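You operate a simulated robot arm through the tools that you are given. There is no shell and no other tool.

The job below is to be done with a simulated robot arm. You get a single attempt, and the scene is never put back.

Task
Check both green capsules on the check bench in the size gauge and sort them.
Fine: one already sits in the gauge; FULL goes in the green tray, LOW in the red tub; leave the blue block slid back.

It is judged by the outcome, as a careful person would: the job done as asked, and still so three seconds after it is handed in. It fails if anything else is knocked over, pushed out of place, dropped, spilled or broken.

Robot
A 7-joint arm with a two-finger parallel gripper, fixed in place. Base frame: the origin is at the foot of the arm, x ahead of it, y to its left, z up; the work surface is at about z = 860. Units: mm, degrees, N and s.
Its first joint turns from -132.0 to 132.0 degrees. Payload 3.91 kg.
The TCP is the grasp point between the finger pads, 30 mm short of the fingertips. In the tool frame z runs along the fingers and y along their closing line. Largest opening 110 mm; finger width 20, thickness 10; the body of the gripper, 48 by 112 mm, starts 55 mm behind the TCP.
Orientation is that of the tool frame in the base frame, as a unit quaternion [x, y, z, w]. With the fingers straight down and closing along the base's y, the tool's x points along the base's -x, its y along +y and its z along -z.

Tools
- The arm moves only by the tool send_rows. Its argument "rows" is a list of rows, each an object of numbers (a shift or turn left out is 0, a gripper value left out holds the last): "hand": the gripper command, from -1 (shut) to 1 (fully open), values between in proportion; "x", "y", "z": the shift along the base's x, y, z in units of 250 mm (1.0 is 250 mm); "rx", "ry", "rz": the turn, a rotation vector about the base's x, y, z in units of 90 degrees (1.0 is 90 degrees). In form: [{"hand": .., "x": .., "y": .., "z": .., "rx": .., "ry": .., "rz": ..}, ...]. A call has 1 to 20 rows; each row is the pose to reach, as a shift and turn from the pose commanded when the call began. A call with a number of a shift or a turn outside -1 to 1 is refused whole. Rows are played at 5 a second. More than 50 mm and 8.6 degrees between two rows, or a gripper value outside its range, and nothing of the call is played. A pose out of reach is approached as far as the arm can. The call stops where the force on the tool passes 40 N (or 10 N more than at its start, if that is more) or the arm is blocked; 0.2 s more then pass. Each finger travels about 108 mm/s and halts on what it meets, pressing with about 39 N; the grip force reading is that of the motor and also rises with nothing between the fingers. The clock runs only during rows and for 0.2 s after the last one: add rows that repeat a pose to give the fingers time. The reply holds the time, the measured pose of the TCP, the force on the tool along the base axes, the opening and the grip force, in the units named above and with some noise, with the torque about the TCP (base axes, N m) and any sound that the robot's microphone picked up.
- Cameras (640 x 400 px; columns grow to the right, rows downward): "scene" is fixed at [401.4, -499.7, 1445.6]; the picture's right is [1.00, 0.04, 0.00], its down [0.02, -0.44, -0.90] and it looks along [-0.04, 0.90, -0.44] (base axes); focal length 309 px, centre (320, 200). "wrist" rides on the gripper at [72, 17, -103] in the tool frame; the picture's right is [-0.23, 0.97, 0.00], its down [-0.76, -0.18, -0.62] and it looks along [-0.61, -0.14, 0.78] (tool axes); focal length 222 px, centre (320, 200). There is no depth. A picture from a camera that has moved, and an enlarged one, comes with that camera's place and axes in the base frame and with its lens.
- capture(camera): a new picture of that camera. The clock stands still meanwhile.
- inspect(camera, box): a new picture of the part [left, top, right, bottom] of that camera's present view, enlarged. The clock stands still meanwhile.
- finish_job(): hands the job in; it is judged then, once.

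Places have to be worked out from the pictures, the camera data and where the tool is seen. Open the gripper and draw the arm clear of the work before you hand the job in, unless the task says otherwise.

The tools are called as a command line: name --argument value ..., lists and objects as JSON in quotes. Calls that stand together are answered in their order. send_rows: Moves the arm, as the interface text tells. Its arguments: {"type":"object","properties":{"rows":{"type":"array","items":{"type":"object","properties":{"hand":{"type":"number"},"x":{"type":"number"},"y":{"type":"number"},"z":{"type":"number"},"rx":{"type":"number"},"ry":{"type":"number"},"rz":{"type":"number"}}}}},"required":["rows"]} The other tools are called the same way: capture (camera) takes a picture; inspect (camera, box) takes an enlarged picture of a part of a camera's view; finish_job () hands the job in.

At the start:

```text
time_s: 0.0
tcp_pos: [290.9, 524.7, 1125.3]
tcp_rot: [0.001, 1.0, 0.0, 0.0]
ft_force: [1.9, -0.1, 0.1]
moment: [-0.02, 0.0, -0.01]
width: 110.1
grasp_force: 0.0
```

scene: 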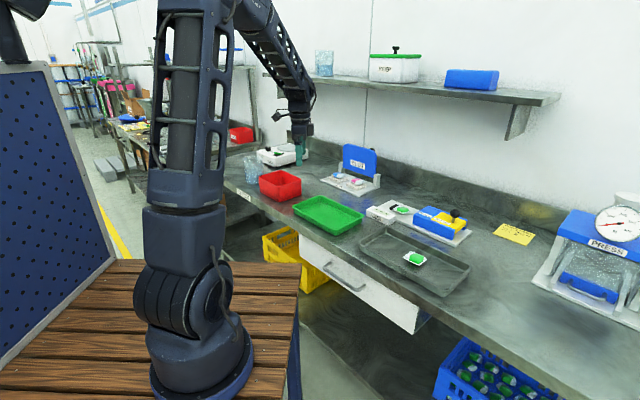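
wrist: 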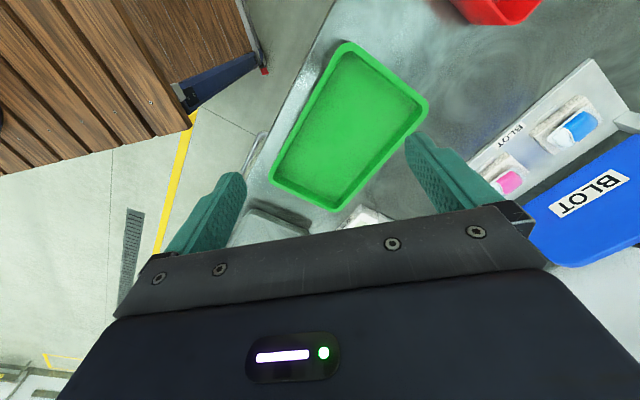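

I'll start by looking closely at the gauge, the tray and the tub in the scene view.

inspect --camera "scene" --box '[350, 180, 550, 300]'

inspect --camera "scene" --box '[230, 130, 390, 240]'

inspect --camera "scene" --box '[360, 190, 480, 260]'

```text
3.20 times, centred on (450, 240) of scene
camera zoom: at [401.4, -499.7, 1445.6], right [1.0, 0.04, 0.0], down [0.02, -0.44, -0.9], along [-0.04, 0.9, -0.44], focal length 988 px, centre (-96, 72)
```

zoom: 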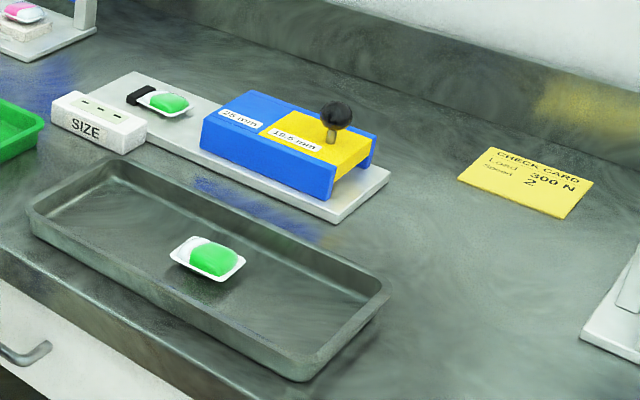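

```text
3.64 times, centred on (310, 185) of scene
camera zoom: at [401.4, -499.7, 1445.6], right [1.0, 0.04, 0.0], down [0.02, -0.44, -0.9], along [-0.04, 0.9, -0.44], focal length 1123 px, centre (356, 254)
```

zoom: 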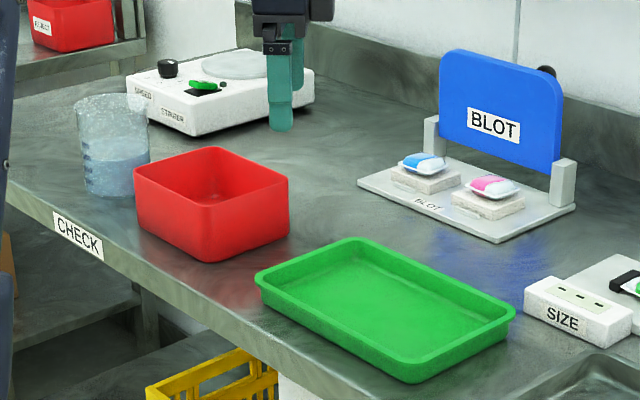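

```text
5.33 times, centred on (420, 225) of scene
camera zoom: at [401.4, -499.7, 1445.6], right [1.0, 0.04, 0.0], down [0.02, -0.44, -0.9], along [-0.04, 0.9, -0.44], focal length 1647 px, centre (-213, 67)
```

zoom: 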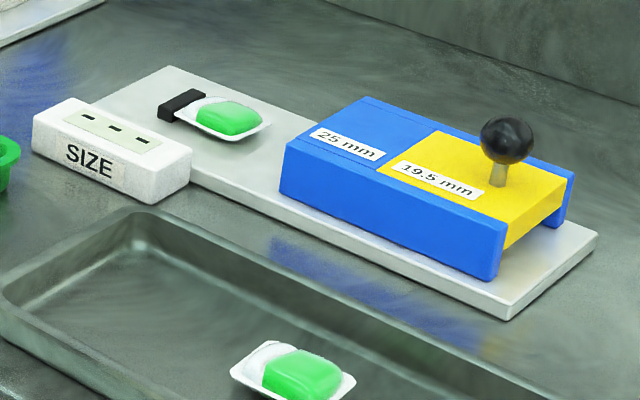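

The gauge appears to have a sliding blue block with 25 mm and 19.5 mm steps and a knob. I'll read the labels, card and the display up close.

inspect --camera "scene" --box '[485, 215, 545, 250]'

inspect --camera "scene" --box '[360, 195, 420, 230]'

inspect --camera "scene" --box '[410, 200, 480, 250]'

inspect --camera "scene" --box '[240, 135, 320, 180]'

inspect --camera "scene" --box '[520, 190, 640, 320]'

```text
10.67 times, centred on (515, 232) of scene
camera zoom: at [401.4, -499.7, 1445.6], right [1.0, 0.04, 0.0], down [0.02, -0.44, -0.9], along [-0.04, 0.9, -0.44], focal length 3294 px, centre (-1760, -147)
```

zoom: 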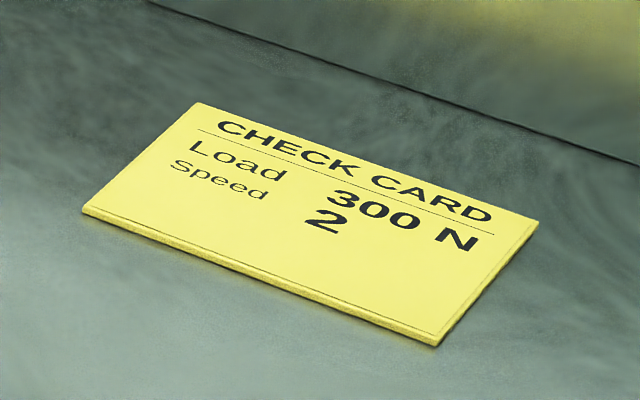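

```text
10.67 times, centred on (390, 212) of scene
camera zoom: at [401.4, -499.7, 1445.6], right [1.0, 0.04, 0.0], down [0.02, -0.44, -0.9], along [-0.04, 0.9, -0.44], focal length 3294 px, centre (-427, 67)
```

zoom: 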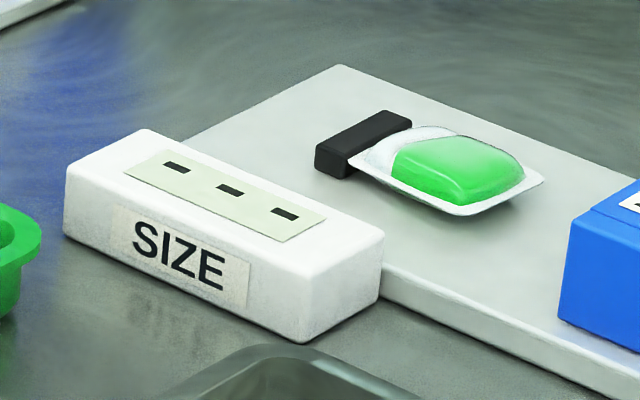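

```text
8.00 times, centred on (445, 225) of scene
camera zoom: at [401.4, -499.7, 1445.6], right [1.0, 0.04, 0.0], down [0.02, -0.44, -0.9], along [-0.04, 0.9, -0.44], focal length 2470 px, centre (-680, 0)
```

zoom: 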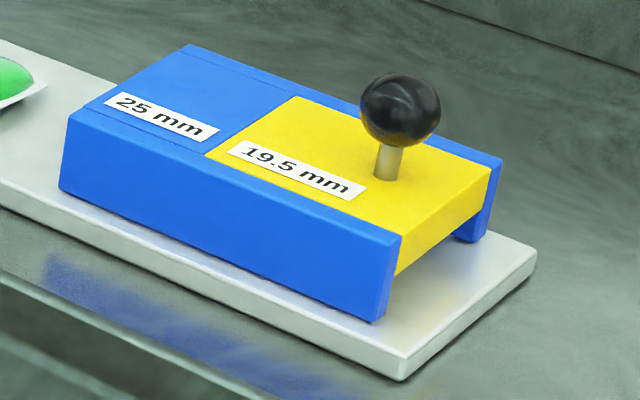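

```text
8.00 times, centred on (280, 158) of scene
camera zoom: at [401.4, -499.7, 1445.6], right [1.0, 0.04, 0.0], down [0.02, -0.44, -0.9], along [-0.04, 0.9, -0.44], focal length 2470 px, centre (640, 540)
```

zoom: 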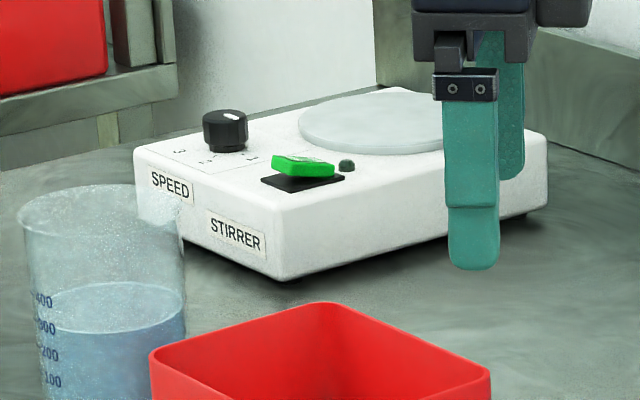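

```text
3.08 times, centred on (580, 255) of scene
camera zoom: at [401.4, -499.7, 1445.6], right [1.0, 0.04, 0.0], down [0.02, -0.44, -0.9], along [-0.04, 0.9, -0.44], focal length 950 px, centre (-480, 31)
```

zoom: 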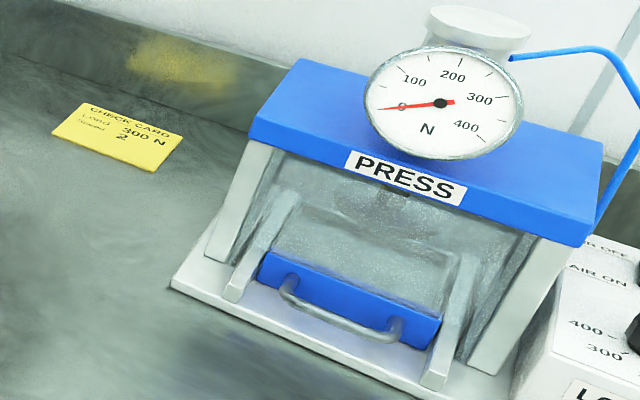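

The gauge looks to run diagonally, with the capsule near (675, 584) and the knob near (825, 455). I'll stay high and move over it so the wrist camera gives exact positions.

send_rows --rows '[{"hand": 1, "x": 0.18}, {"x": 0.36}, {"x": 0.54}, {"x": 0.72}, {"x": 0.9}, {"x": 1.0}, {"x": 1.0}]'

capture --camera "wrist"

capture --camera "scene"

```text
time_s: 1.6
tcp_pos: [541.1, 525.9, 1126.5]
tcp_rot: [0.0, 1.0, -0.001, 0.0]
ft_force: [1.2, 0.9, -0.6]
moment: [0.02, 0.01, -0.04]
width: 110.0
grasp_force: 0.1
```

```text
taken
camera wrist: at [467.1, 542.8, 1228.6], right [0.23, 0.97, 0.0], down [0.76, -0.18, 0.62], along [0.61, -0.14, -0.78], focal length 222 px, centre (320, 200)
```

wrist: 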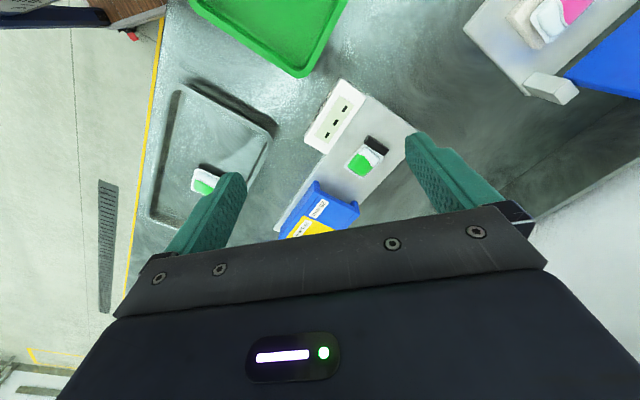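

```text
taken
```

scene: 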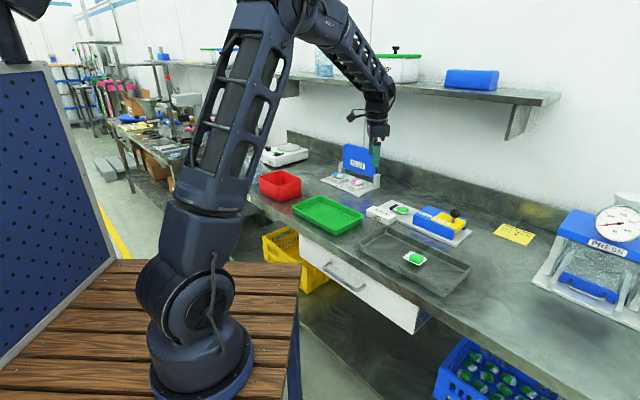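

The bench axis runs at about -45° and the gauge capsule is at about (668, 574). I'll turn the gripper so it closes across the gauge, come lower and look again.

send_rows --rows '[{"x": 0.073, "y": 0.04, "z": -0.06, "rz": -0.083}, {"x": 0.147, "y": 0.08, "z": -0.12, "rz": -0.165}, {"x": 0.22, "y": 0.12, "z": -0.18, "rz": -0.248}, {"x": 0.293, "y": 0.16, "z": -0.24, "rz": -0.33}, {"x": 0.367, "y": 0.2, "z": -0.3, "rz": -0.413}, {"x": 0.44, "y": 0.24, "z": -0.38, "rz": -0.495}, {"x": 0.44, "y": 0.24, "z": -0.38, "rz": -0.495}]'

capture --camera "wrist"

capture --camera "scene"

```text
time_s: 3.2
tcp_pos: [649.5, 583.2, 1033.0]
tcp_rot: [0.38, 0.925, -0.001, 0.0]
ft_force: [0.6, 0.5, -0.2]
moment: [0.04, -0.04, -0.02]
width: 110.0
grasp_force: 0.2
```

```text
taken
camera wrist: at [610.1, 646.9, 1134.8], right [0.85, 0.53, 0.0], down [0.42, -0.66, 0.62], along [0.33, -0.53, -0.78], focal length 222 px, centre (320, 200)
```

wrist: 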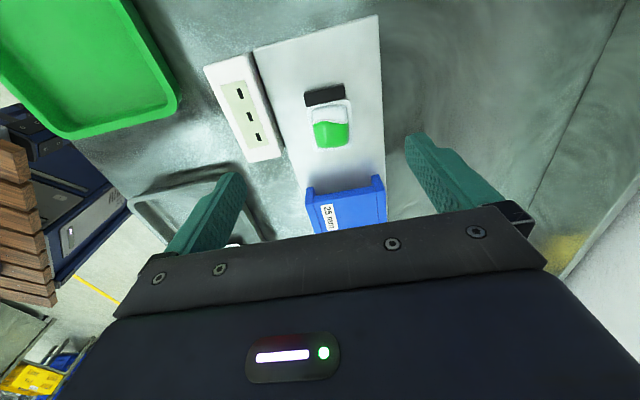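

```text
taken
```

scene: 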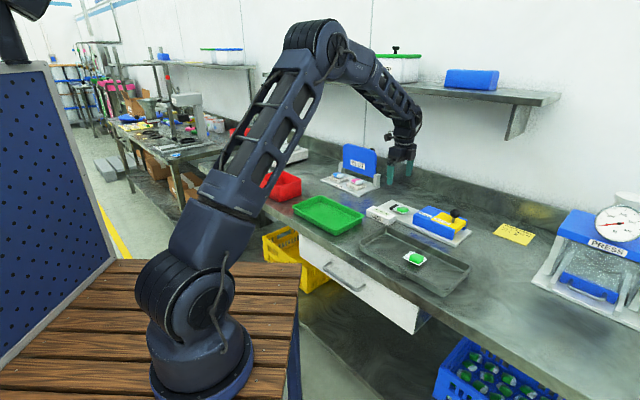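

I'll enlarge the wrist view to measure the plate, the capsule and the block.

inspect --camera "wrist" --box '[200, 10, 400, 135]'

inspect --camera "wrist" --box '[280, 70, 400, 145]'

inspect --camera "wrist" --box '[270, 140, 430, 240]'

```text
3.20 times, centred on (300, 72) of wrist
camera zoom: at [610.1, 646.9, 1134.8], right [0.85, 0.53, 0.0], down [0.42, -0.66, 0.62], along [0.33, -0.53, -0.78], focal length 711 px, centre (384, 608)
```

zoom: 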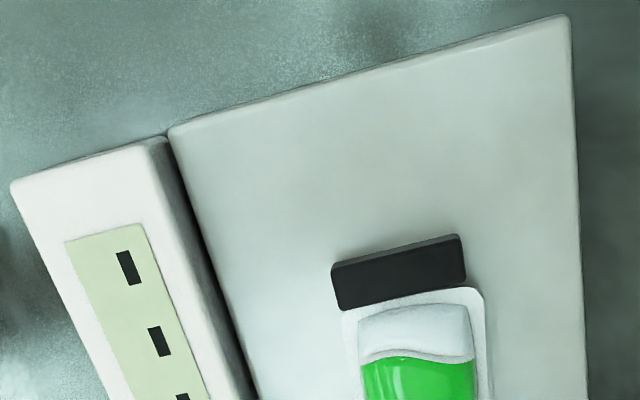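

```text
5.33 times, centred on (340, 108) of wrist
camera zoom: at [610.1, 646.9, 1134.8], right [0.85, 0.53, 0.0], down [0.42, -0.66, 0.62], along [0.33, -0.53, -0.78], focal length 1185 px, centre (213, 693)
```

zoom: 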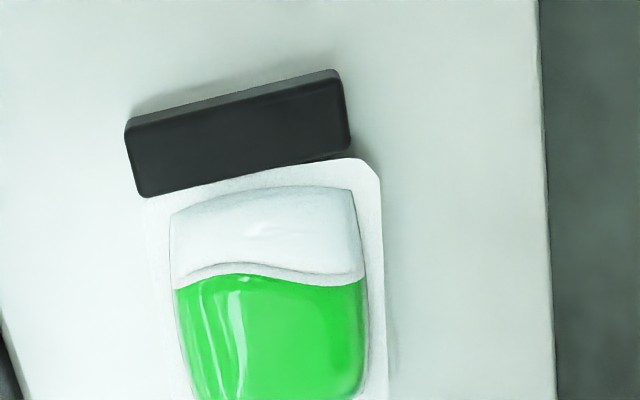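

```text
4.00 times, centred on (350, 190) of wrist
camera zoom: at [610.1, 646.9, 1134.8], right [0.85, 0.53, 0.0], down [0.42, -0.66, 0.62], along [0.33, -0.53, -0.78], focal length 888 px, centre (200, 240)
```

zoom: 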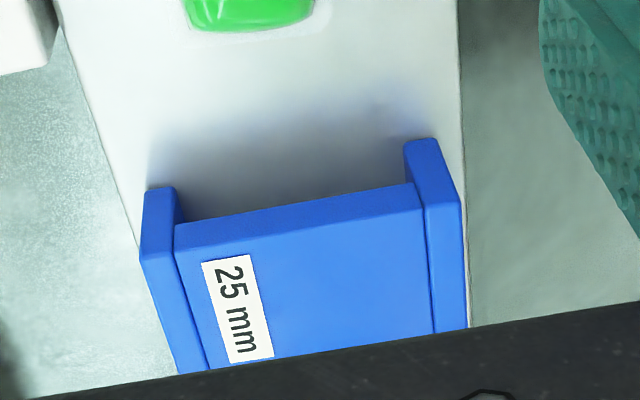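

The plate spans about 123 mm across and aligns with the tool, the capsule sits against a black stop, and the block front is about 55 mm beyond the capsule. Next I move above the knob at the same height to measure it.

send_rows --rows '[{"x": 0.129, "y": -0.118}, {"x": 0.258, "y": -0.236}, {"x": 0.386, "y": -0.353}, {"x": 0.515, "y": -0.471}, {"x": 0.6, "y": -0.549}, {"x": 0.6, "y": -0.549}]'

capture --camera "wrist"

capture --camera "scene"

```text
time_s: 4.6
tcp_pos: [799.1, 448.1, 1032.6]
tcp_rot: [0.379, 0.925, 0.0, 0.0]
ft_force: [0.1, -0.2, 0.1]
moment: [-0.02, -0.04, 0.01]
width: 110.0
grasp_force: 0.1
```

```text
taken
camera wrist: at [759.2, 512.9, 1134.6], right [0.84, 0.53, 0.0], down [0.42, -0.66, 0.62], along [0.33, -0.53, -0.78], focal length 222 px, centre (320, 200)
```

wrist: 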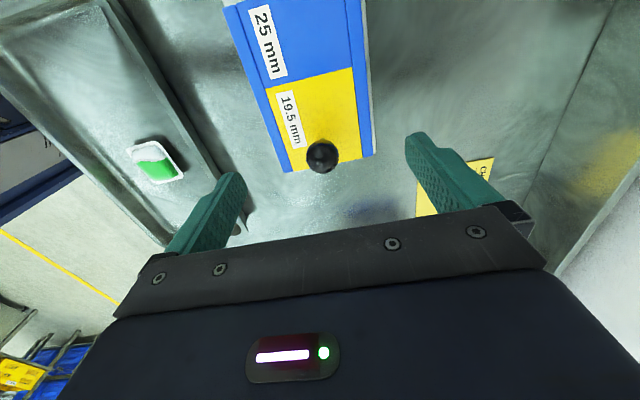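

```text
taken
```

scene: 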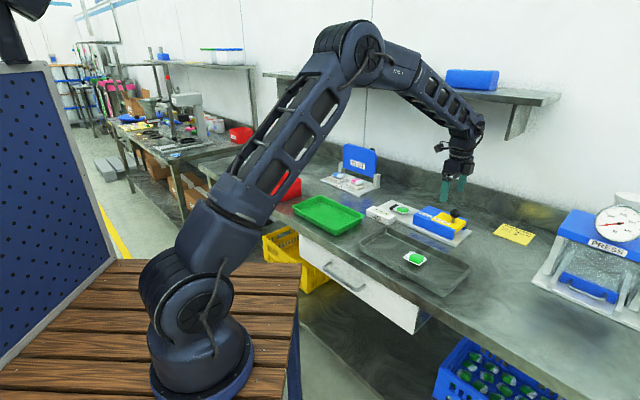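

The knob is a ball of about 33 mm across, centred near (815, 428) with its centre at about z = 944. I'll descend over it with the fingers open, keeping the tips above the block roof.

send_rows --rows '[{"x": 0.064, "y": -0.078}, {"x": 0.064, "y": -0.078, "z": -0.12}, {"x": 0.064, "y": -0.078, "z": -0.24}, {"x": 0.064, "y": -0.078, "z": -0.335}, {"x": 0.064, "y": -0.078, "z": -0.335}]'

capture --camera "wrist"

inspect --camera "scene" --box '[380, 160, 520, 250]'

```text
time_s: 5.8
tcp_pos: [816.0, 427.6, 946.0]
tcp_rot: [0.379, 0.925, 0.0, 0.0]
ft_force: [0.1, -0.5, 0.1]
moment: [0.0, -0.01, 0.05]
width: 110.1
grasp_force: 0.0
```

```text
taken
camera wrist: at [776.3, 492.1, 1048.1], right [0.85, 0.53, 0.0], down [0.42, -0.66, 0.62], along [0.33, -0.53, -0.78], focal length 222 px, centre (320, 200)
```

wrist: 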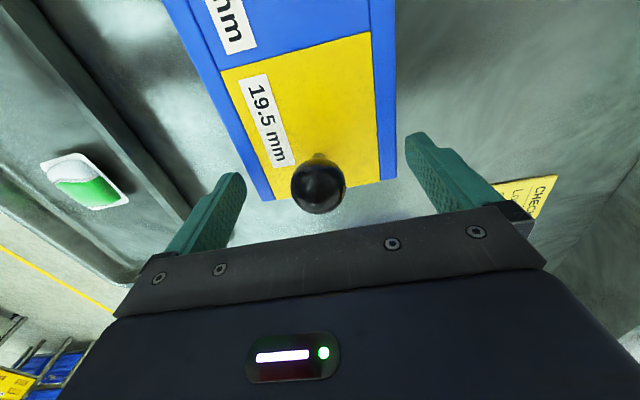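

```text
4.44 times, centred on (450, 205) of scene
camera zoom: at [401.4, -499.7, 1445.6], right [1.0, 0.04, 0.0], down [0.02, -0.44, -0.9], along [-0.04, 0.9, -0.44], focal length 1372 px, centre (-258, 178)
```

zoom: 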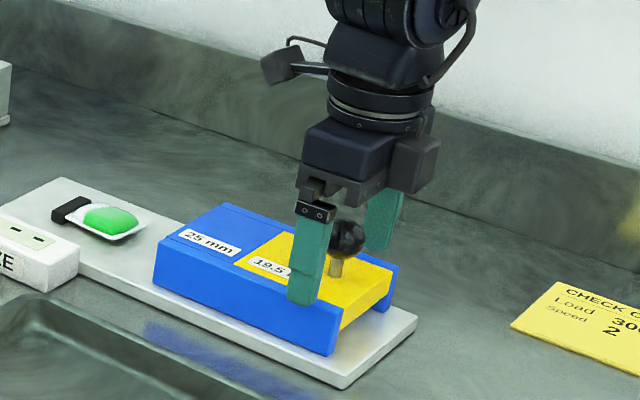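

The ball lines up with the grasp point, so I close on it, commanding slightly less than its width.

send_rows --rows '[{"hand": -0.6}, {"hand": -0.6}, {"hand": -0.6}, {"hand": -0.6}]'

capture --camera "wrist"

inspect --camera "scene" --box '[350, 160, 490, 250]'

```text
time_s: 6.8
tcp_pos: [816.4, 428.5, 945.9]
tcp_rot: [0.379, 0.925, 0.0, 0.0]
ft_force: [-7.6, -7.1, 0.0]
moment: [0.01, 0.04, 0.01]
width: 31.0
grasp_force: 44.9
```

```text
taken
camera wrist: at [776.1, 491.9, 1048.3], right [0.85, 0.53, 0.0], down [0.42, -0.66, 0.62], along [0.33, -0.53, -0.78], focal length 222 px, centre (320, 200)
```

wrist: 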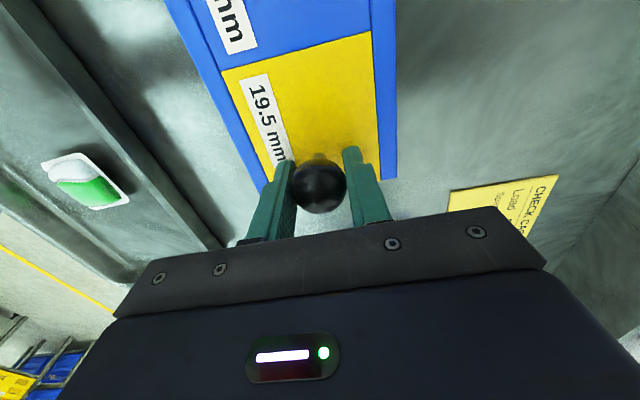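

```text
4.44 times, centred on (420, 205) of scene
camera zoom: at [401.4, -499.7, 1445.6], right [1.0, 0.04, 0.0], down [0.02, -0.44, -0.9], along [-0.04, 0.9, -0.44], focal length 1372 px, centre (-124, 178)
```

zoom: 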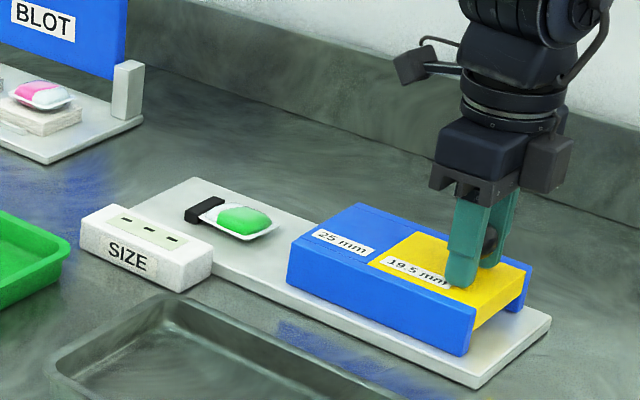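

The ball is held at 31 mm with a small sideways load, meaning the block is guided. I slide it gently toward the capsule along the gauge axis by 40 mm first, easing 1 mm to the side to relieve that load.

send_rows --rows '[{"x": -0.003, "y": -0.003}, {"x": -0.026, "y": 0.02}, {"x": -0.049, "y": 0.042}, {"x": -0.072, "y": 0.065}, {"x": -0.095, "y": 0.087}, {"x": -0.117, "y": 0.11}, {"x": -0.117, "y": 0.11}]'

inspect --camera "scene" --box '[350, 160, 490, 250]'

```text
time_s: 8.4
tcp_pos: [787.3, 456.5, 946.0]
tcp_rot: [0.378, 0.926, 0.001, -0.001]
ft_force: [26.7, 27.3, -7.6]
moment: [0.1, 0.01, -0.05]
width: 31.2
grasp_force: 44.4
```

```text
4.44 times, centred on (420, 205) of scene
camera zoom: at [401.4, -499.7, 1445.6], right [1.0, 0.04, 0.0], down [0.02, -0.44, -0.9], along [-0.04, 0.9, -0.44], focal length 1372 px, centre (-124, 178)
```

zoom: 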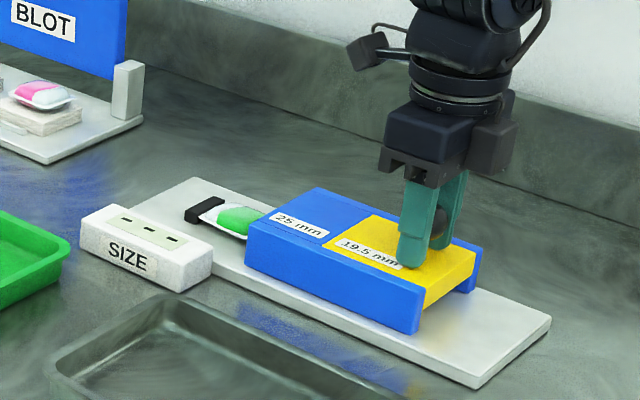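

The slide works but lateral load has built to 38 N toward the wall side, so my path is slightly off. I shift about 0.8 mm that way and read the force again.

send_rows --rows '[{"x": 0.0022, "y": 0.0022}, {"x": 0.0022, "y": 0.0022}]'

```text
time_s: 9.0
tcp_pos: [788.9, 456.6, 944.8]
tcp_rot: [0.379, 0.925, 0.001, 0.0]
ft_force: [22.4, 21.2, -2.0]
moment: [-0.08, 0.02, -0.09]
width: 31.1
grasp_force: 45.2
```

Stiffness is about 9 N/mm, so I continue easing sideways by 2 mm and check.

send_rows --rows '[{"x": 0.003, "y": 0.003}, {"x": 0.0057, "y": 0.0057}, {"x": 0.0057, "y": 0.0057}]'

capture --camera "wrist"

```text
time_s: 9.8
tcp_pos: [788.4, 456.2, 946.3]
tcp_rot: [0.379, 0.925, 0.0, 0.0]
ft_force: [-5.8, -5.0, 2.6]
moment: [-0.03, 0.23, 0.0]
width: 31.2
grasp_force: 44.8
```

```text
taken
camera wrist: at [748.2, 520.1, 1048.4], right [0.85, 0.53, 0.0], down [0.42, -0.66, 0.62], along [0.33, -0.53, -0.78], focal length 222 px, centre (320, 200)
```

wrist: 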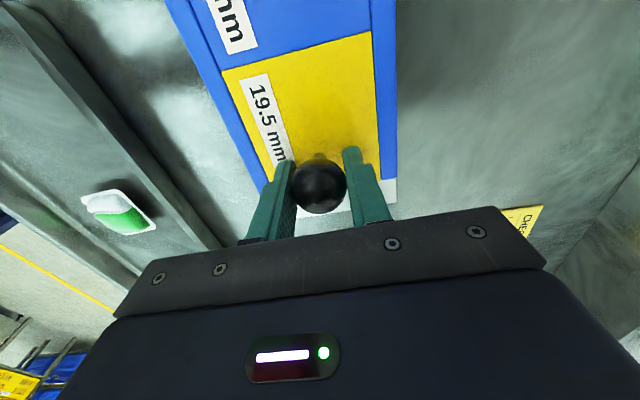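

Load is back to about -8 N; the guide runs roughly 1–2.5° steeper than I assumed. I carry on 30 mm with a corrected direction.

send_rows --rows '[{"x": -0.021, "y": 0.021}, {"x": -0.042, "y": 0.0427}, {"x": -0.063, "y": 0.064}, {"x": -0.084, "y": 0.0857}, {"x": -0.084, "y": 0.0857}]'

inspect --camera "scene" --box '[350, 160, 490, 250]'

```text
time_s: 10.7
tcp_pos: [769.7, 476.1, 945.9]
tcp_rot: [0.379, 0.925, -0.002, -0.001]
ft_force: [-9.7, -9.8, 7.3]
moment: [0.09, 0.33, 0.21]
width: 31.0
grasp_force: 45.1
stopped in row 4: the force on the tool passed its limit at 42 N (the readings are from after the stop); the commanded pose is now the measured one
```

```text
4.44 times, centred on (420, 205) of scene
camera zoom: at [401.4, -499.7, 1445.6], right [1.0, 0.04, 0.0], down [0.02, -0.44, -0.9], along [-0.04, 0.9, -0.44], focal length 1372 px, centre (-124, 178)
```

zoom: 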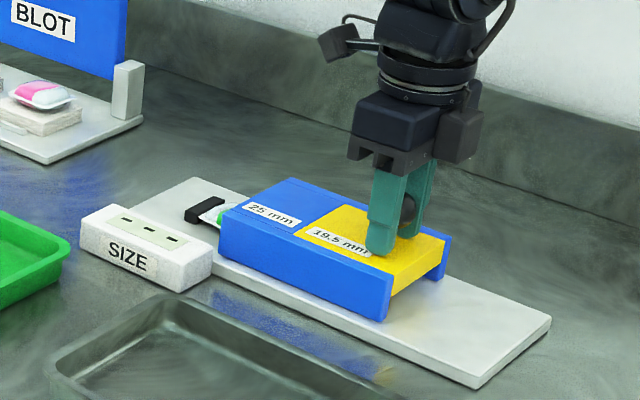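

The stop was from sideways load (about -14 N now), not from the slide direction, so the true guide slope is only about 0.8°. I ease back 0.7 mm sideways and proceed 15 mm.

send_rows --rows '[{"x": -0.002, "y": -0.002}, {"x": -0.016, "y": 0.0123}, {"x": -0.03, "y": 0.0266}, {"x": -0.044, "y": 0.041}, {"x": -0.044, "y": 0.041}]'

inspect --camera "scene" --box '[350, 160, 490, 250]'

```text
time_s: 11.9
tcp_pos: [758.7, 486.0, 945.7]
tcp_rot: [0.378, 0.926, -0.002, 0.0]
ft_force: [-14.4, -14.2, 12.3]
moment: [-0.08, -0.01, 0.12]
width: 31.0
grasp_force: 45.3
```

```text
4.44 times, centred on (420, 205) of scene
camera zoom: at [401.4, -499.7, 1445.6], right [1.0, 0.04, 0.0], down [0.02, -0.44, -0.9], along [-0.04, 0.9, -0.44], focal length 1372 px, centre (-124, 178)
```

zoom: 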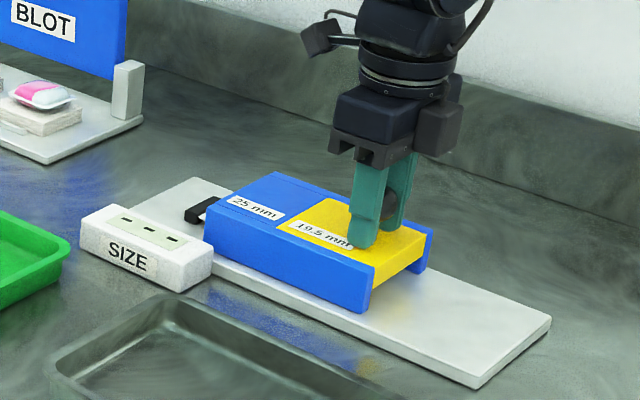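

Lateral load is -20 N again, so the guide matches my original axis. I ease 1 mm the other way and 0.5 mm up, then go another 15 mm.

send_rows --rows '[{"x": -0.003, "y": -0.003, "z": 0.002}, {"x": -0.017, "y": 0.011, "z": 0.002}, {"x": -0.031, "y": 0.025, "z": 0.002}, {"x": -0.045, "y": 0.039, "z": 0.002}, {"x": -0.045, "y": 0.039, "z": 0.002}]'

inspect --camera "scene" --box '[350, 160, 490, 250]'

```text
time_s: 13.1
tcp_pos: [747.8, 495.8, 946.2]
tcp_rot: [0.38, 0.925, -0.002, -0.001]
ft_force: [3.4, 3.4, 8.3]
moment: [0.01, -0.03, -0.07]
width: 31.4
grasp_force: 44.9
```

```text
4.44 times, centred on (420, 205) of scene
camera zoom: at [401.4, -499.7, 1445.6], right [1.0, 0.04, 0.0], down [0.02, -0.44, -0.9], along [-0.04, 0.9, -0.44], focal length 1372 px, centre (-124, 178)
```

zoom: 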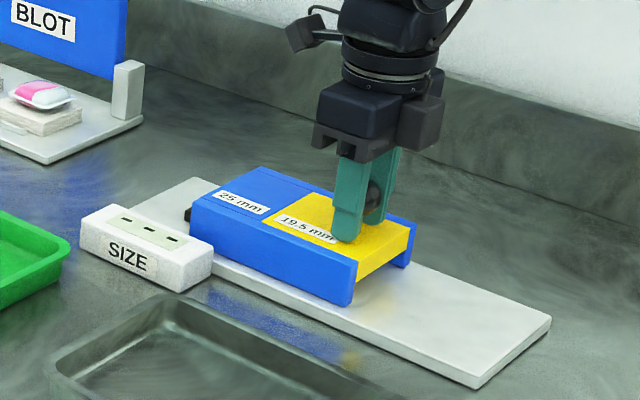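

Travel is now about 96 mm with light loads. The 19.5 mm step should be about to reach the capsule, so I go on in slow 2 mm rows.

send_rows --rows '[{"x": -0.0057, "y": 0.0056}, {"x": -0.0114, "y": 0.0112}, {"x": -0.0171, "y": 0.0169}, {"x": -0.0228, "y": 0.0225}, {"x": -0.0284, "y": 0.0281}, {"x": -0.0284, "y": 0.0281}]'

inspect --camera "scene" --box '[350, 160, 490, 250]'

```text
time_s: 14.5
tcp_pos: [742.1, 503.6, 945.2]
tcp_rot: [0.379, 0.925, -0.001, 0.0]
ft_force: [16.3, 17.5, 7.6]
moment: [-0.02, -0.09, -0.04]
width: 31.1
grasp_force: 45.1
```

```text
4.44 times, centred on (420, 205) of scene
camera zoom: at [401.4, -499.7, 1445.6], right [1.0, 0.04, 0.0], down [0.02, -0.44, -0.9], along [-0.04, 0.9, -0.44], focal length 1372 px, centre (-124, 178)
```

zoom: 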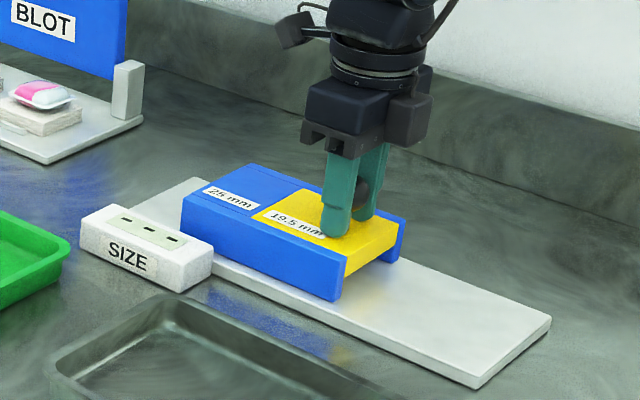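

No axial resistance yet at about 106 mm travel; I correct the +24 N side load by 1 mm and continue 10 mm more.

send_rows --rows '[{"x": 0.003, "y": 0.003}, {"x": -0.0027, "y": 0.0086}, {"x": -0.0084, "y": 0.0142}, {"x": -0.0141, "y": 0.0199}, {"x": -0.0198, "y": 0.0255}, {"x": -0.0254, "y": 0.0311}, {"x": -0.0254, "y": 0.0311}]'

inspect --camera "scene" --box '[350, 160, 490, 250]'

```text
time_s: 16.1
tcp_pos: [733.9, 509.3, 945.6]
tcp_rot: [0.38, 0.925, -0.003, -0.001]
ft_force: [12.8, 12.2, -2.9]
moment: [-0.03, -0.04, -0.1]
width: 31.1
grasp_force: 44.7
```

```text
4.44 times, centred on (420, 205) of scene
camera zoom: at [401.4, -499.7, 1445.6], right [1.0, 0.04, 0.0], down [0.02, -0.44, -0.9], along [-0.04, 0.9, -0.44], focal length 1372 px, centre (-124, 178)
```

zoom: 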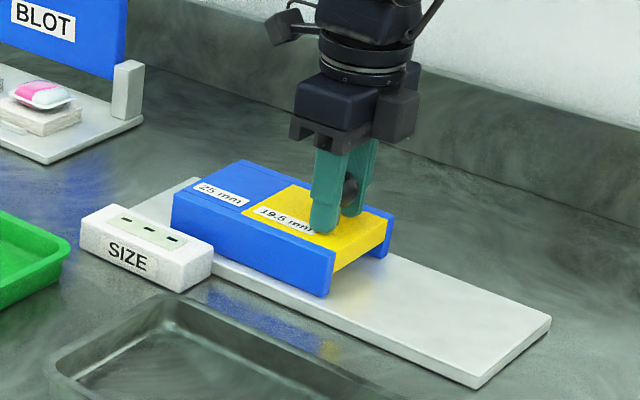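

Travel is about 115 mm and still free along the slide. I continue slowly by 8 mm with a 0.6 mm sideways correction.

send_rows --rows '[{"x": 0.0018, "y": 0.0018}, {"x": -0.0039, "y": 0.0074}, {"x": -0.0096, "y": 0.013}, {"x": -0.0153, "y": 0.0187}, {"x": -0.021, "y": 0.0243}, {"x": -0.021, "y": 0.0243}]'

inspect --camera "scene" --box '[350, 160, 490, 250]'

```text
time_s: 17.5
tcp_pos: [728.7, 515.4, 945.8]
tcp_rot: [0.379, 0.925, -0.002, -0.002]
ft_force: [-26.2, -25.9, 11.0]
moment: [-0.13, 0.1, 0.1]
width: 31.6
grasp_force: 44.6
```

```text
4.44 times, centred on (420, 205) of scene
camera zoom: at [401.4, -499.7, 1445.6], right [1.0, 0.04, 0.0], down [0.02, -0.44, -0.9], along [-0.04, 0.9, -0.44], focal length 1372 px, centre (-124, 178)
```

zoom: 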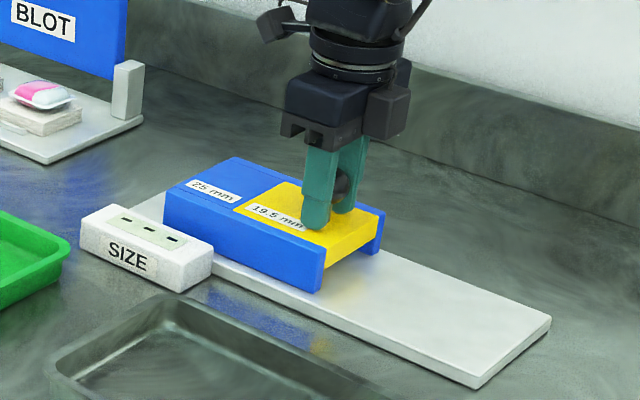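

Side load swung to -37 N from that small correction, so I undo it by 1.2 mm before moving on.

send_rows --rows '[{"x": -0.0017, "y": -0.0017}, {"x": -0.0034, "y": -0.0034}, {"x": -0.0034, "y": -0.0034}]'

```text
time_s: 18.3
tcp_pos: [728.9, 515.4, 945.3]
tcp_rot: [0.38, 0.925, -0.002, 0.0]
ft_force: [-9.2, -10.4, 9.6]
moment: [0.08, -0.14, 0.0]
width: 31.2
grasp_force: 44.4
```

Now a further 8 mm along the slide with a slight additional sideways relief.

send_rows --rows '[{"x": -0.0016, "y": -0.0016}, {"x": -0.0073, "y": 0.004}, {"x": -0.013, "y": 0.0096}, {"x": -0.0187, "y": 0.0153}, {"x": -0.0244, "y": 0.0209}, {"x": -0.0244, "y": 0.0209}]'

inspect --camera "scene" --box '[350, 160, 490, 250]'

```text
time_s: 19.7
tcp_pos: [723.1, 521.6, 943.9]
tcp_rot: [0.379, 0.925, -0.001, -0.001]
ft_force: [15.4, 15.5, 9.2]
moment: [0.05, -0.03, -0.05]
width: 31.0
grasp_force: 45.1
```

```text
4.44 times, centred on (420, 205) of scene
camera zoom: at [401.4, -499.7, 1445.6], right [1.0, 0.04, 0.0], down [0.02, -0.44, -0.9], along [-0.04, 0.9, -0.44], focal length 1372 px, centre (-124, 178)
```

zoom: 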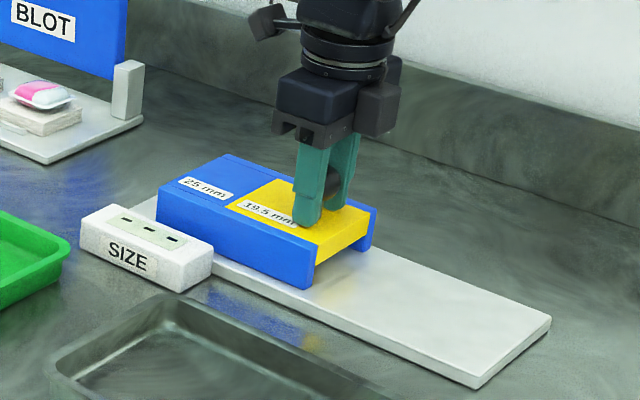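

Travel is about 132 mm with no push-back along the slide. I keep going in the same slow way.

send_rows --rows '[{"x": 0.0016, "y": 0.0016}, {"x": -0.0041, "y": 0.0072}, {"x": -0.0098, "y": 0.0128}, {"x": -0.0155, "y": 0.0185}, {"x": -0.0212, "y": 0.0241}, {"x": -0.0212, "y": 0.0241}]'

inspect --camera "scene" --box '[350, 160, 490, 250]'

```text
time_s: 21.1
tcp_pos: [718.8, 527.4, 945.3]
tcp_rot: [0.379, 0.925, -0.003, -0.001]
ft_force: [12.6, 13.1, 8.4]
moment: [0.01, -0.01, -0.05]
width: 31.0
grasp_force: 45.1
```

```text
4.44 times, centred on (420, 205) of scene
camera zoom: at [401.4, -499.7, 1445.6], right [1.0, 0.04, 0.0], down [0.02, -0.44, -0.9], along [-0.04, 0.9, -0.44], focal length 1372 px, centre (-124, 178)
```

zoom: 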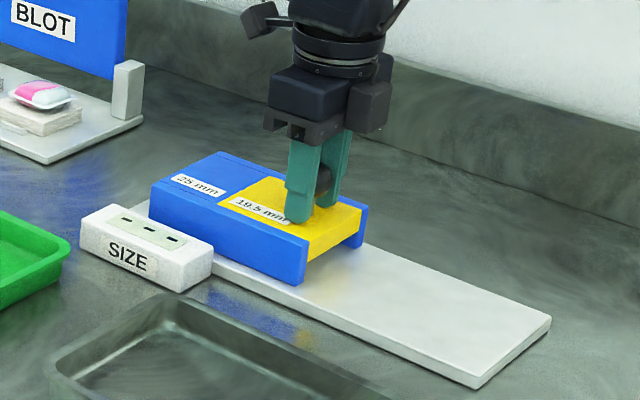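

Travel is about 139 mm; the step should now be over the capsule's crown. I continue another 8 mm watching for axial resistance and the display.

send_rows --rows '[{"x": 0.0014, "y": 0.0014}, {"x": -0.0043, "y": 0.007}, {"x": -0.01, "y": 0.0126}, {"x": -0.0157, "y": 0.0183}, {"x": -0.0214, "y": 0.0239}, {"x": -0.0214, "y": 0.0239}]'

inspect --camera "scene" --box '[350, 160, 490, 250]'

```text
time_s: 22.5
tcp_pos: [712.0, 532.3, 945.7]
tcp_rot: [0.38, 0.925, -0.002, -0.001]
ft_force: [11.5, 10.9, 14.2]
moment: [-0.01, -0.03, -0.08]
width: 31.2
grasp_force: 45.3
```

```text
4.44 times, centred on (420, 205) of scene
camera zoom: at [401.4, -499.7, 1445.6], right [1.0, 0.04, 0.0], down [0.02, -0.44, -0.9], along [-0.04, 0.9, -0.44], focal length 1372 px, centre (-124, 178)
```

zoom: 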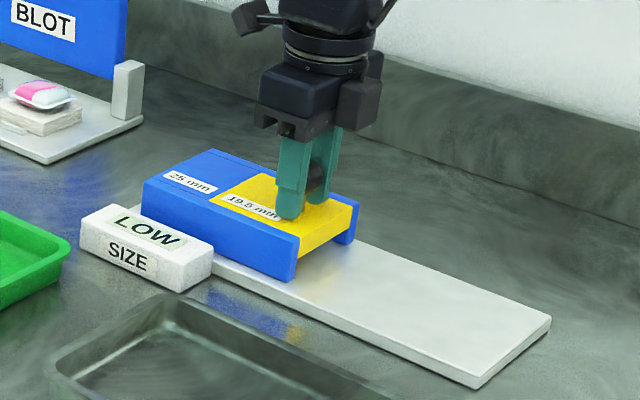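

The display reads LOW: the capsule passed under the 19.5 mm step, so it goes in the red tub. Now I slide the block back in stages, correcting the side load as I go.

send_rows --rows '[{"x": 0.002, "y": 0.002, "z": 0.002}, {"x": 0.0248, "y": -0.0205, "z": 0.002}, {"x": 0.0475, "y": -0.043, "z": 0.002}, {"x": 0.0703, "y": -0.0655, "z": 0.002}, {"x": 0.093, "y": -0.088, "z": 0.002}, {"x": 0.093, "y": -0.088, "z": 0.002}]'

```text
time_s: 23.9
tcp_pos: [735.6, 510.1, 944.7]
tcp_rot: [0.379, 0.925, -0.003, -0.001]
ft_force: [-8.2, -9.9, 6.2]
moment: [0.02, 0.07, 0.01]
width: 30.8
grasp_force: 45.0
```

Loads are small, so I take another stage of 32 mm with a 0.6 mm sideways correction.

send_rows --rows '[{"x": -0.0017, "y": -0.0017}, {"x": 0.0211, "y": -0.0242}, {"x": 0.0438, "y": -0.0467}, {"x": 0.0666, "y": -0.0692}, {"x": 0.0893, "y": -0.0917}, {"x": 0.0893, "y": -0.0917}]'

```text
time_s: 25.3
tcp_pos: [757.3, 487.6, 945.3]
tcp_rot: [0.38, 0.925, -0.003, -0.001]
ft_force: [-3.0, -3.6, -8.9]
moment: [0.0, 0.03, 0.03]
width: 31.1
grasp_force: 44.7
```

Good; another 40 mm stage.

send_rows --rows '[{"x": 0.0222, "y": -0.0227, "z": -0.001}, {"x": 0.045, "y": -0.0452, "z": -0.001}, {"x": 0.0677, "y": -0.0677, "z": -0.001}, {"x": 0.0905, "y": -0.09, "z": -0.001}, {"x": 0.1132, "y": -0.1127, "z": -0.001}, {"x": 0.1132, "y": -0.1127, "z": -0.001}]'

inspect --camera "scene" --box '[350, 160, 490, 250]'

```text
time_s: 26.7
tcp_pos: [786.8, 458.2, 944.9]
tcp_rot: [0.38, 0.925, -0.002, -0.001]
ft_force: [-13.7, -14.6, -14.1]
moment: [-0.01, 0.01, 0.0]
width: 30.9
grasp_force: 45.1
```

```text
4.44 times, centred on (420, 205) of scene
camera zoom: at [401.4, -499.7, 1445.6], right [1.0, 0.04, 0.0], down [0.02, -0.44, -0.9], along [-0.04, 0.9, -0.44], focal length 1372 px, centre (-124, 178)
```

zoom: 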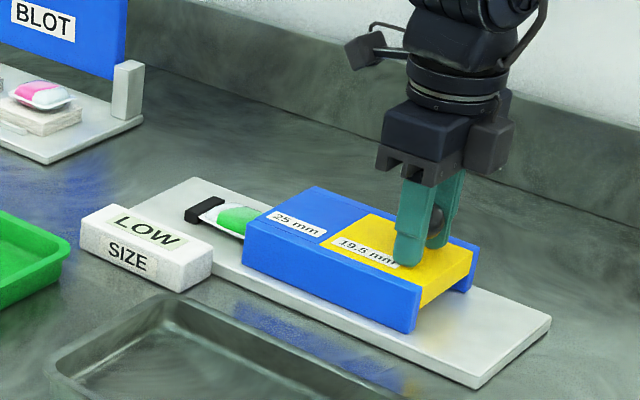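

The capsule is uncovered and unmoved; about 42 mm remain to the block's original place. I finish the return, slowing at the end in case there is an end stop.

send_rows --rows '[{"x": -0.003, "y": -0.003, "z": -0.002}, {"x": 0.02, "y": -0.0255, "z": -0.002}, {"x": 0.0425, "y": -0.048, "z": -0.002}, {"x": 0.065, "y": -0.0705, "z": -0.002}, {"x": 0.088, "y": -0.093, "z": -0.002}, {"x": 0.1, "y": -0.105, "z": -0.002}, {"x": 0.11, "y": -0.1145, "z": -0.002}, {"x": 0.11, "y": -0.1145, "z": -0.002}]'

inspect --camera "scene" --box '[350, 160, 490, 250]'

```text
time_s: 28.5
tcp_pos: [814.6, 430.7, 944.9]
tcp_rot: [0.379, 0.925, -0.003, -0.002]
ft_force: [-0.8, -0.3, -8.9]
moment: [0.02, 0.03, -0.01]
width: 31.0
grasp_force: 45.0
```

```text
4.44 times, centred on (420, 205) of scene
camera zoom: at [401.4, -499.7, 1445.6], right [1.0, 0.04, 0.0], down [0.02, -0.44, -0.9], along [-0.04, 0.9, -0.44], focal length 1372 px, centre (-124, 178)
```

zoom: 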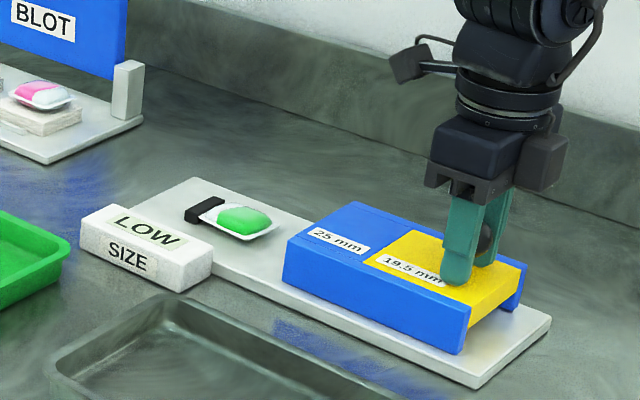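

The block is about 3 mm short of its original place; I push it the rest, then release and rise.

send_rows --rows '[{"x": 0.005, "y": -0.005}, {"x": 0.009, "y": -0.009}, {"x": 0.009, "y": -0.009}]'

inspect --camera "scene" --box '[350, 160, 490, 250]'

```text
time_s: 29.3
tcp_pos: [815.9, 428.4, 945.8]
tcp_rot: [0.379, 0.925, -0.003, -0.001]
ft_force: [2.1, 2.6, -6.4]
moment: [0.03, 0.05, -0.03]
width: 31.1
grasp_force: 44.9
```

```text
4.44 times, centred on (420, 205) of scene
camera zoom: at [401.4, -499.7, 1445.6], right [1.0, 0.04, 0.0], down [0.02, -0.44, -0.9], along [-0.04, 0.9, -0.44], focal length 1372 px, centre (-124, 178)
```

zoom: 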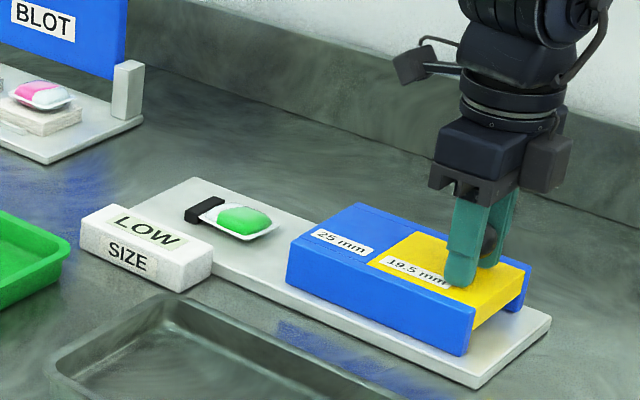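

The block is back in its original place. I open, rise straight up, and travel along the gauge to above the capsule.

send_rows --rows '[{"hand": 0.6}, {"hand": 0.6}, {"z": 0.18}, {"z": 0.34}, {"x": -0.14, "y": 0.144, "z": 0.34}, {"x": -0.28, "y": 0.288, "z": 0.34}, {"x": -0.42, "y": 0.432, "z": 0.34}, {"x": -0.56, "y": 0.576, "z": 0.34}, {"x": -0.56, "y": 0.576, "z": 0.24}, {"x": -0.56, "y": 0.576, "z": 0.14}, {"x": -0.56, "y": 0.576, "z": 0.14}]'

capture --camera "wrist"

inspect --camera "scene" --box '[350, 140, 490, 250]'

```text
refused: row 5 steps farther than a row can; nothing moved
```

```text
taken
camera wrist: at [775.9, 492.6, 1048.1], right [0.85, 0.53, 0.0], down [0.42, -0.66, 0.62], along [0.33, -0.53, -0.78], focal length 222 px, centre (320, 200)
```

wrist: 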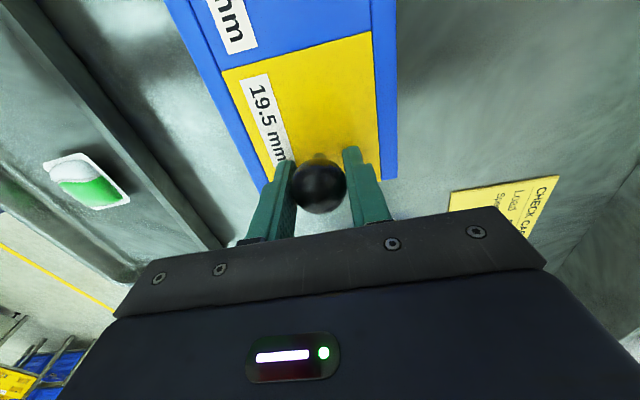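

```text
3.64 times, centred on (420, 195) of scene
camera zoom: at [401.4, -499.7, 1445.6], right [1.0, 0.04, 0.0], down [0.02, -0.44, -0.9], along [-0.04, 0.9, -0.44], focal length 1123 px, centre (-44, 218)
```

zoom: 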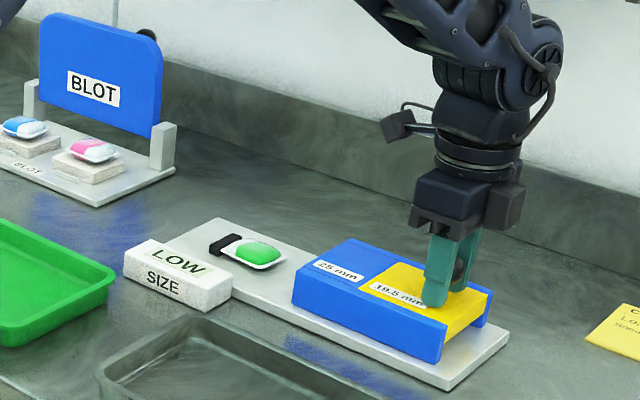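

The steps were just over 50 mm, so nothing moved. I resend with smaller steps.

send_rows --rows '[{"hand": 0.6}, {"hand": 0.6}, {"z": 0.18}, {"z": 0.34}, {"x": -0.112, "y": 0.115, "z": 0.34}, {"x": -0.224, "y": 0.23, "z": 0.34}, {"x": -0.336, "y": 0.346, "z": 0.34}, {"x": -0.448, "y": 0.461, "z": 0.34}, {"x": -0.56, "y": 0.576, "z": 0.34}, {"x": -0.56, "y": 0.576, "z": 0.24}, {"x": -0.56, "y": 0.576, "z": 0.14}, {"x": -0.56, "y": 0.576, "z": 0.14}]'

capture --camera "wrist"

inspect --camera "scene" --box '[350, 140, 490, 250]'

```text
time_s: 31.9
tcp_pos: [675.1, 573.3, 979.4]
tcp_rot: [0.379, 0.925, -0.002, -0.001]
ft_force: [-0.3, 0.1, 0.4]
moment: [0.01, -0.02, 0.0]
width: 88.0
grasp_force: 0.0
```

```text
taken
camera wrist: at [635.4, 636.7, 1082.5], right [0.85, 0.53, 0.0], down [0.42, -0.66, 0.62], along [0.33, -0.53, -0.78], focal length 222 px, centre (320, 200)
```

wrist: 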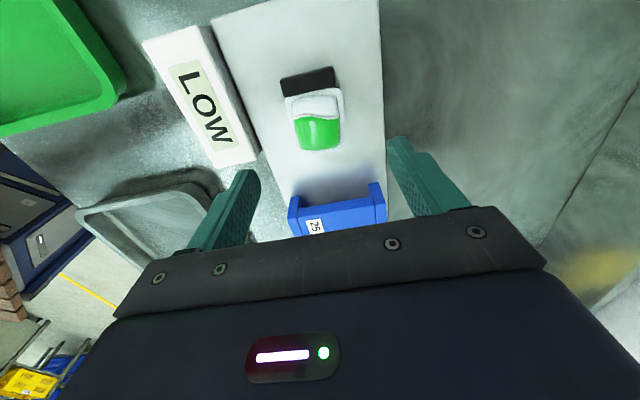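

```text
3.64 times, centred on (420, 195) of scene
camera zoom: at [401.4, -499.7, 1445.6], right [1.0, 0.04, 0.0], down [0.02, -0.44, -0.9], along [-0.04, 0.9, -0.44], focal length 1123 px, centre (-44, 218)
```

zoom: 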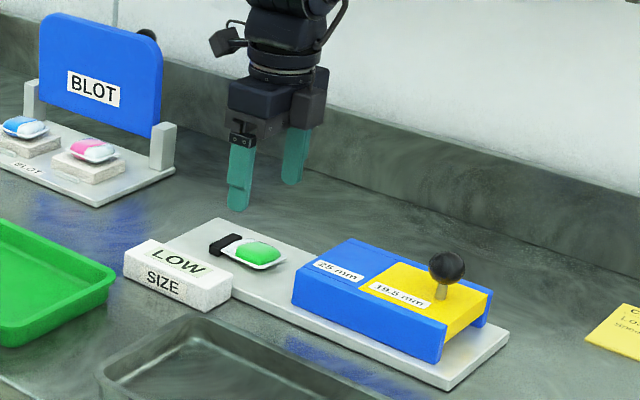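

I enlarge the wrist view over the capsule to triangulate its exact place and the plate height.

inspect --camera "wrist" --box '[250, 50, 400, 160]'

inspect --camera "wrist" --box '[140, 0, 400, 160]'

```text
3.64 times, centred on (325, 105) of wrist
camera zoom: at [635.4, 636.7, 1082.5], right [0.85, 0.53, 0.0], down [0.42, -0.66, 0.62], along [0.33, -0.53, -0.78], focal length 808 px, centre (302, 546)
```

zoom: 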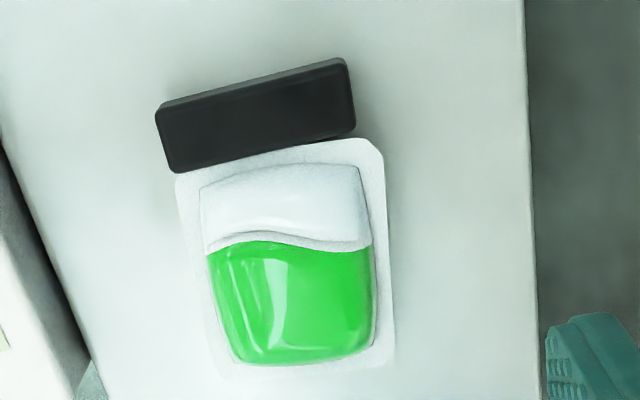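

```text
2.46 times, centred on (270, 80) of wrist
camera zoom: at [635.4, 636.7, 1082.5], right [0.85, 0.53, 0.0], down [0.42, -0.66, 0.62], along [0.33, -0.53, -0.78], focal length 547 px, centre (443, 495)
```

zoom: 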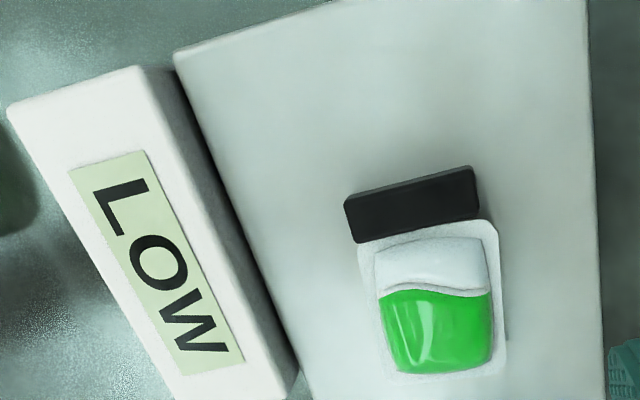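

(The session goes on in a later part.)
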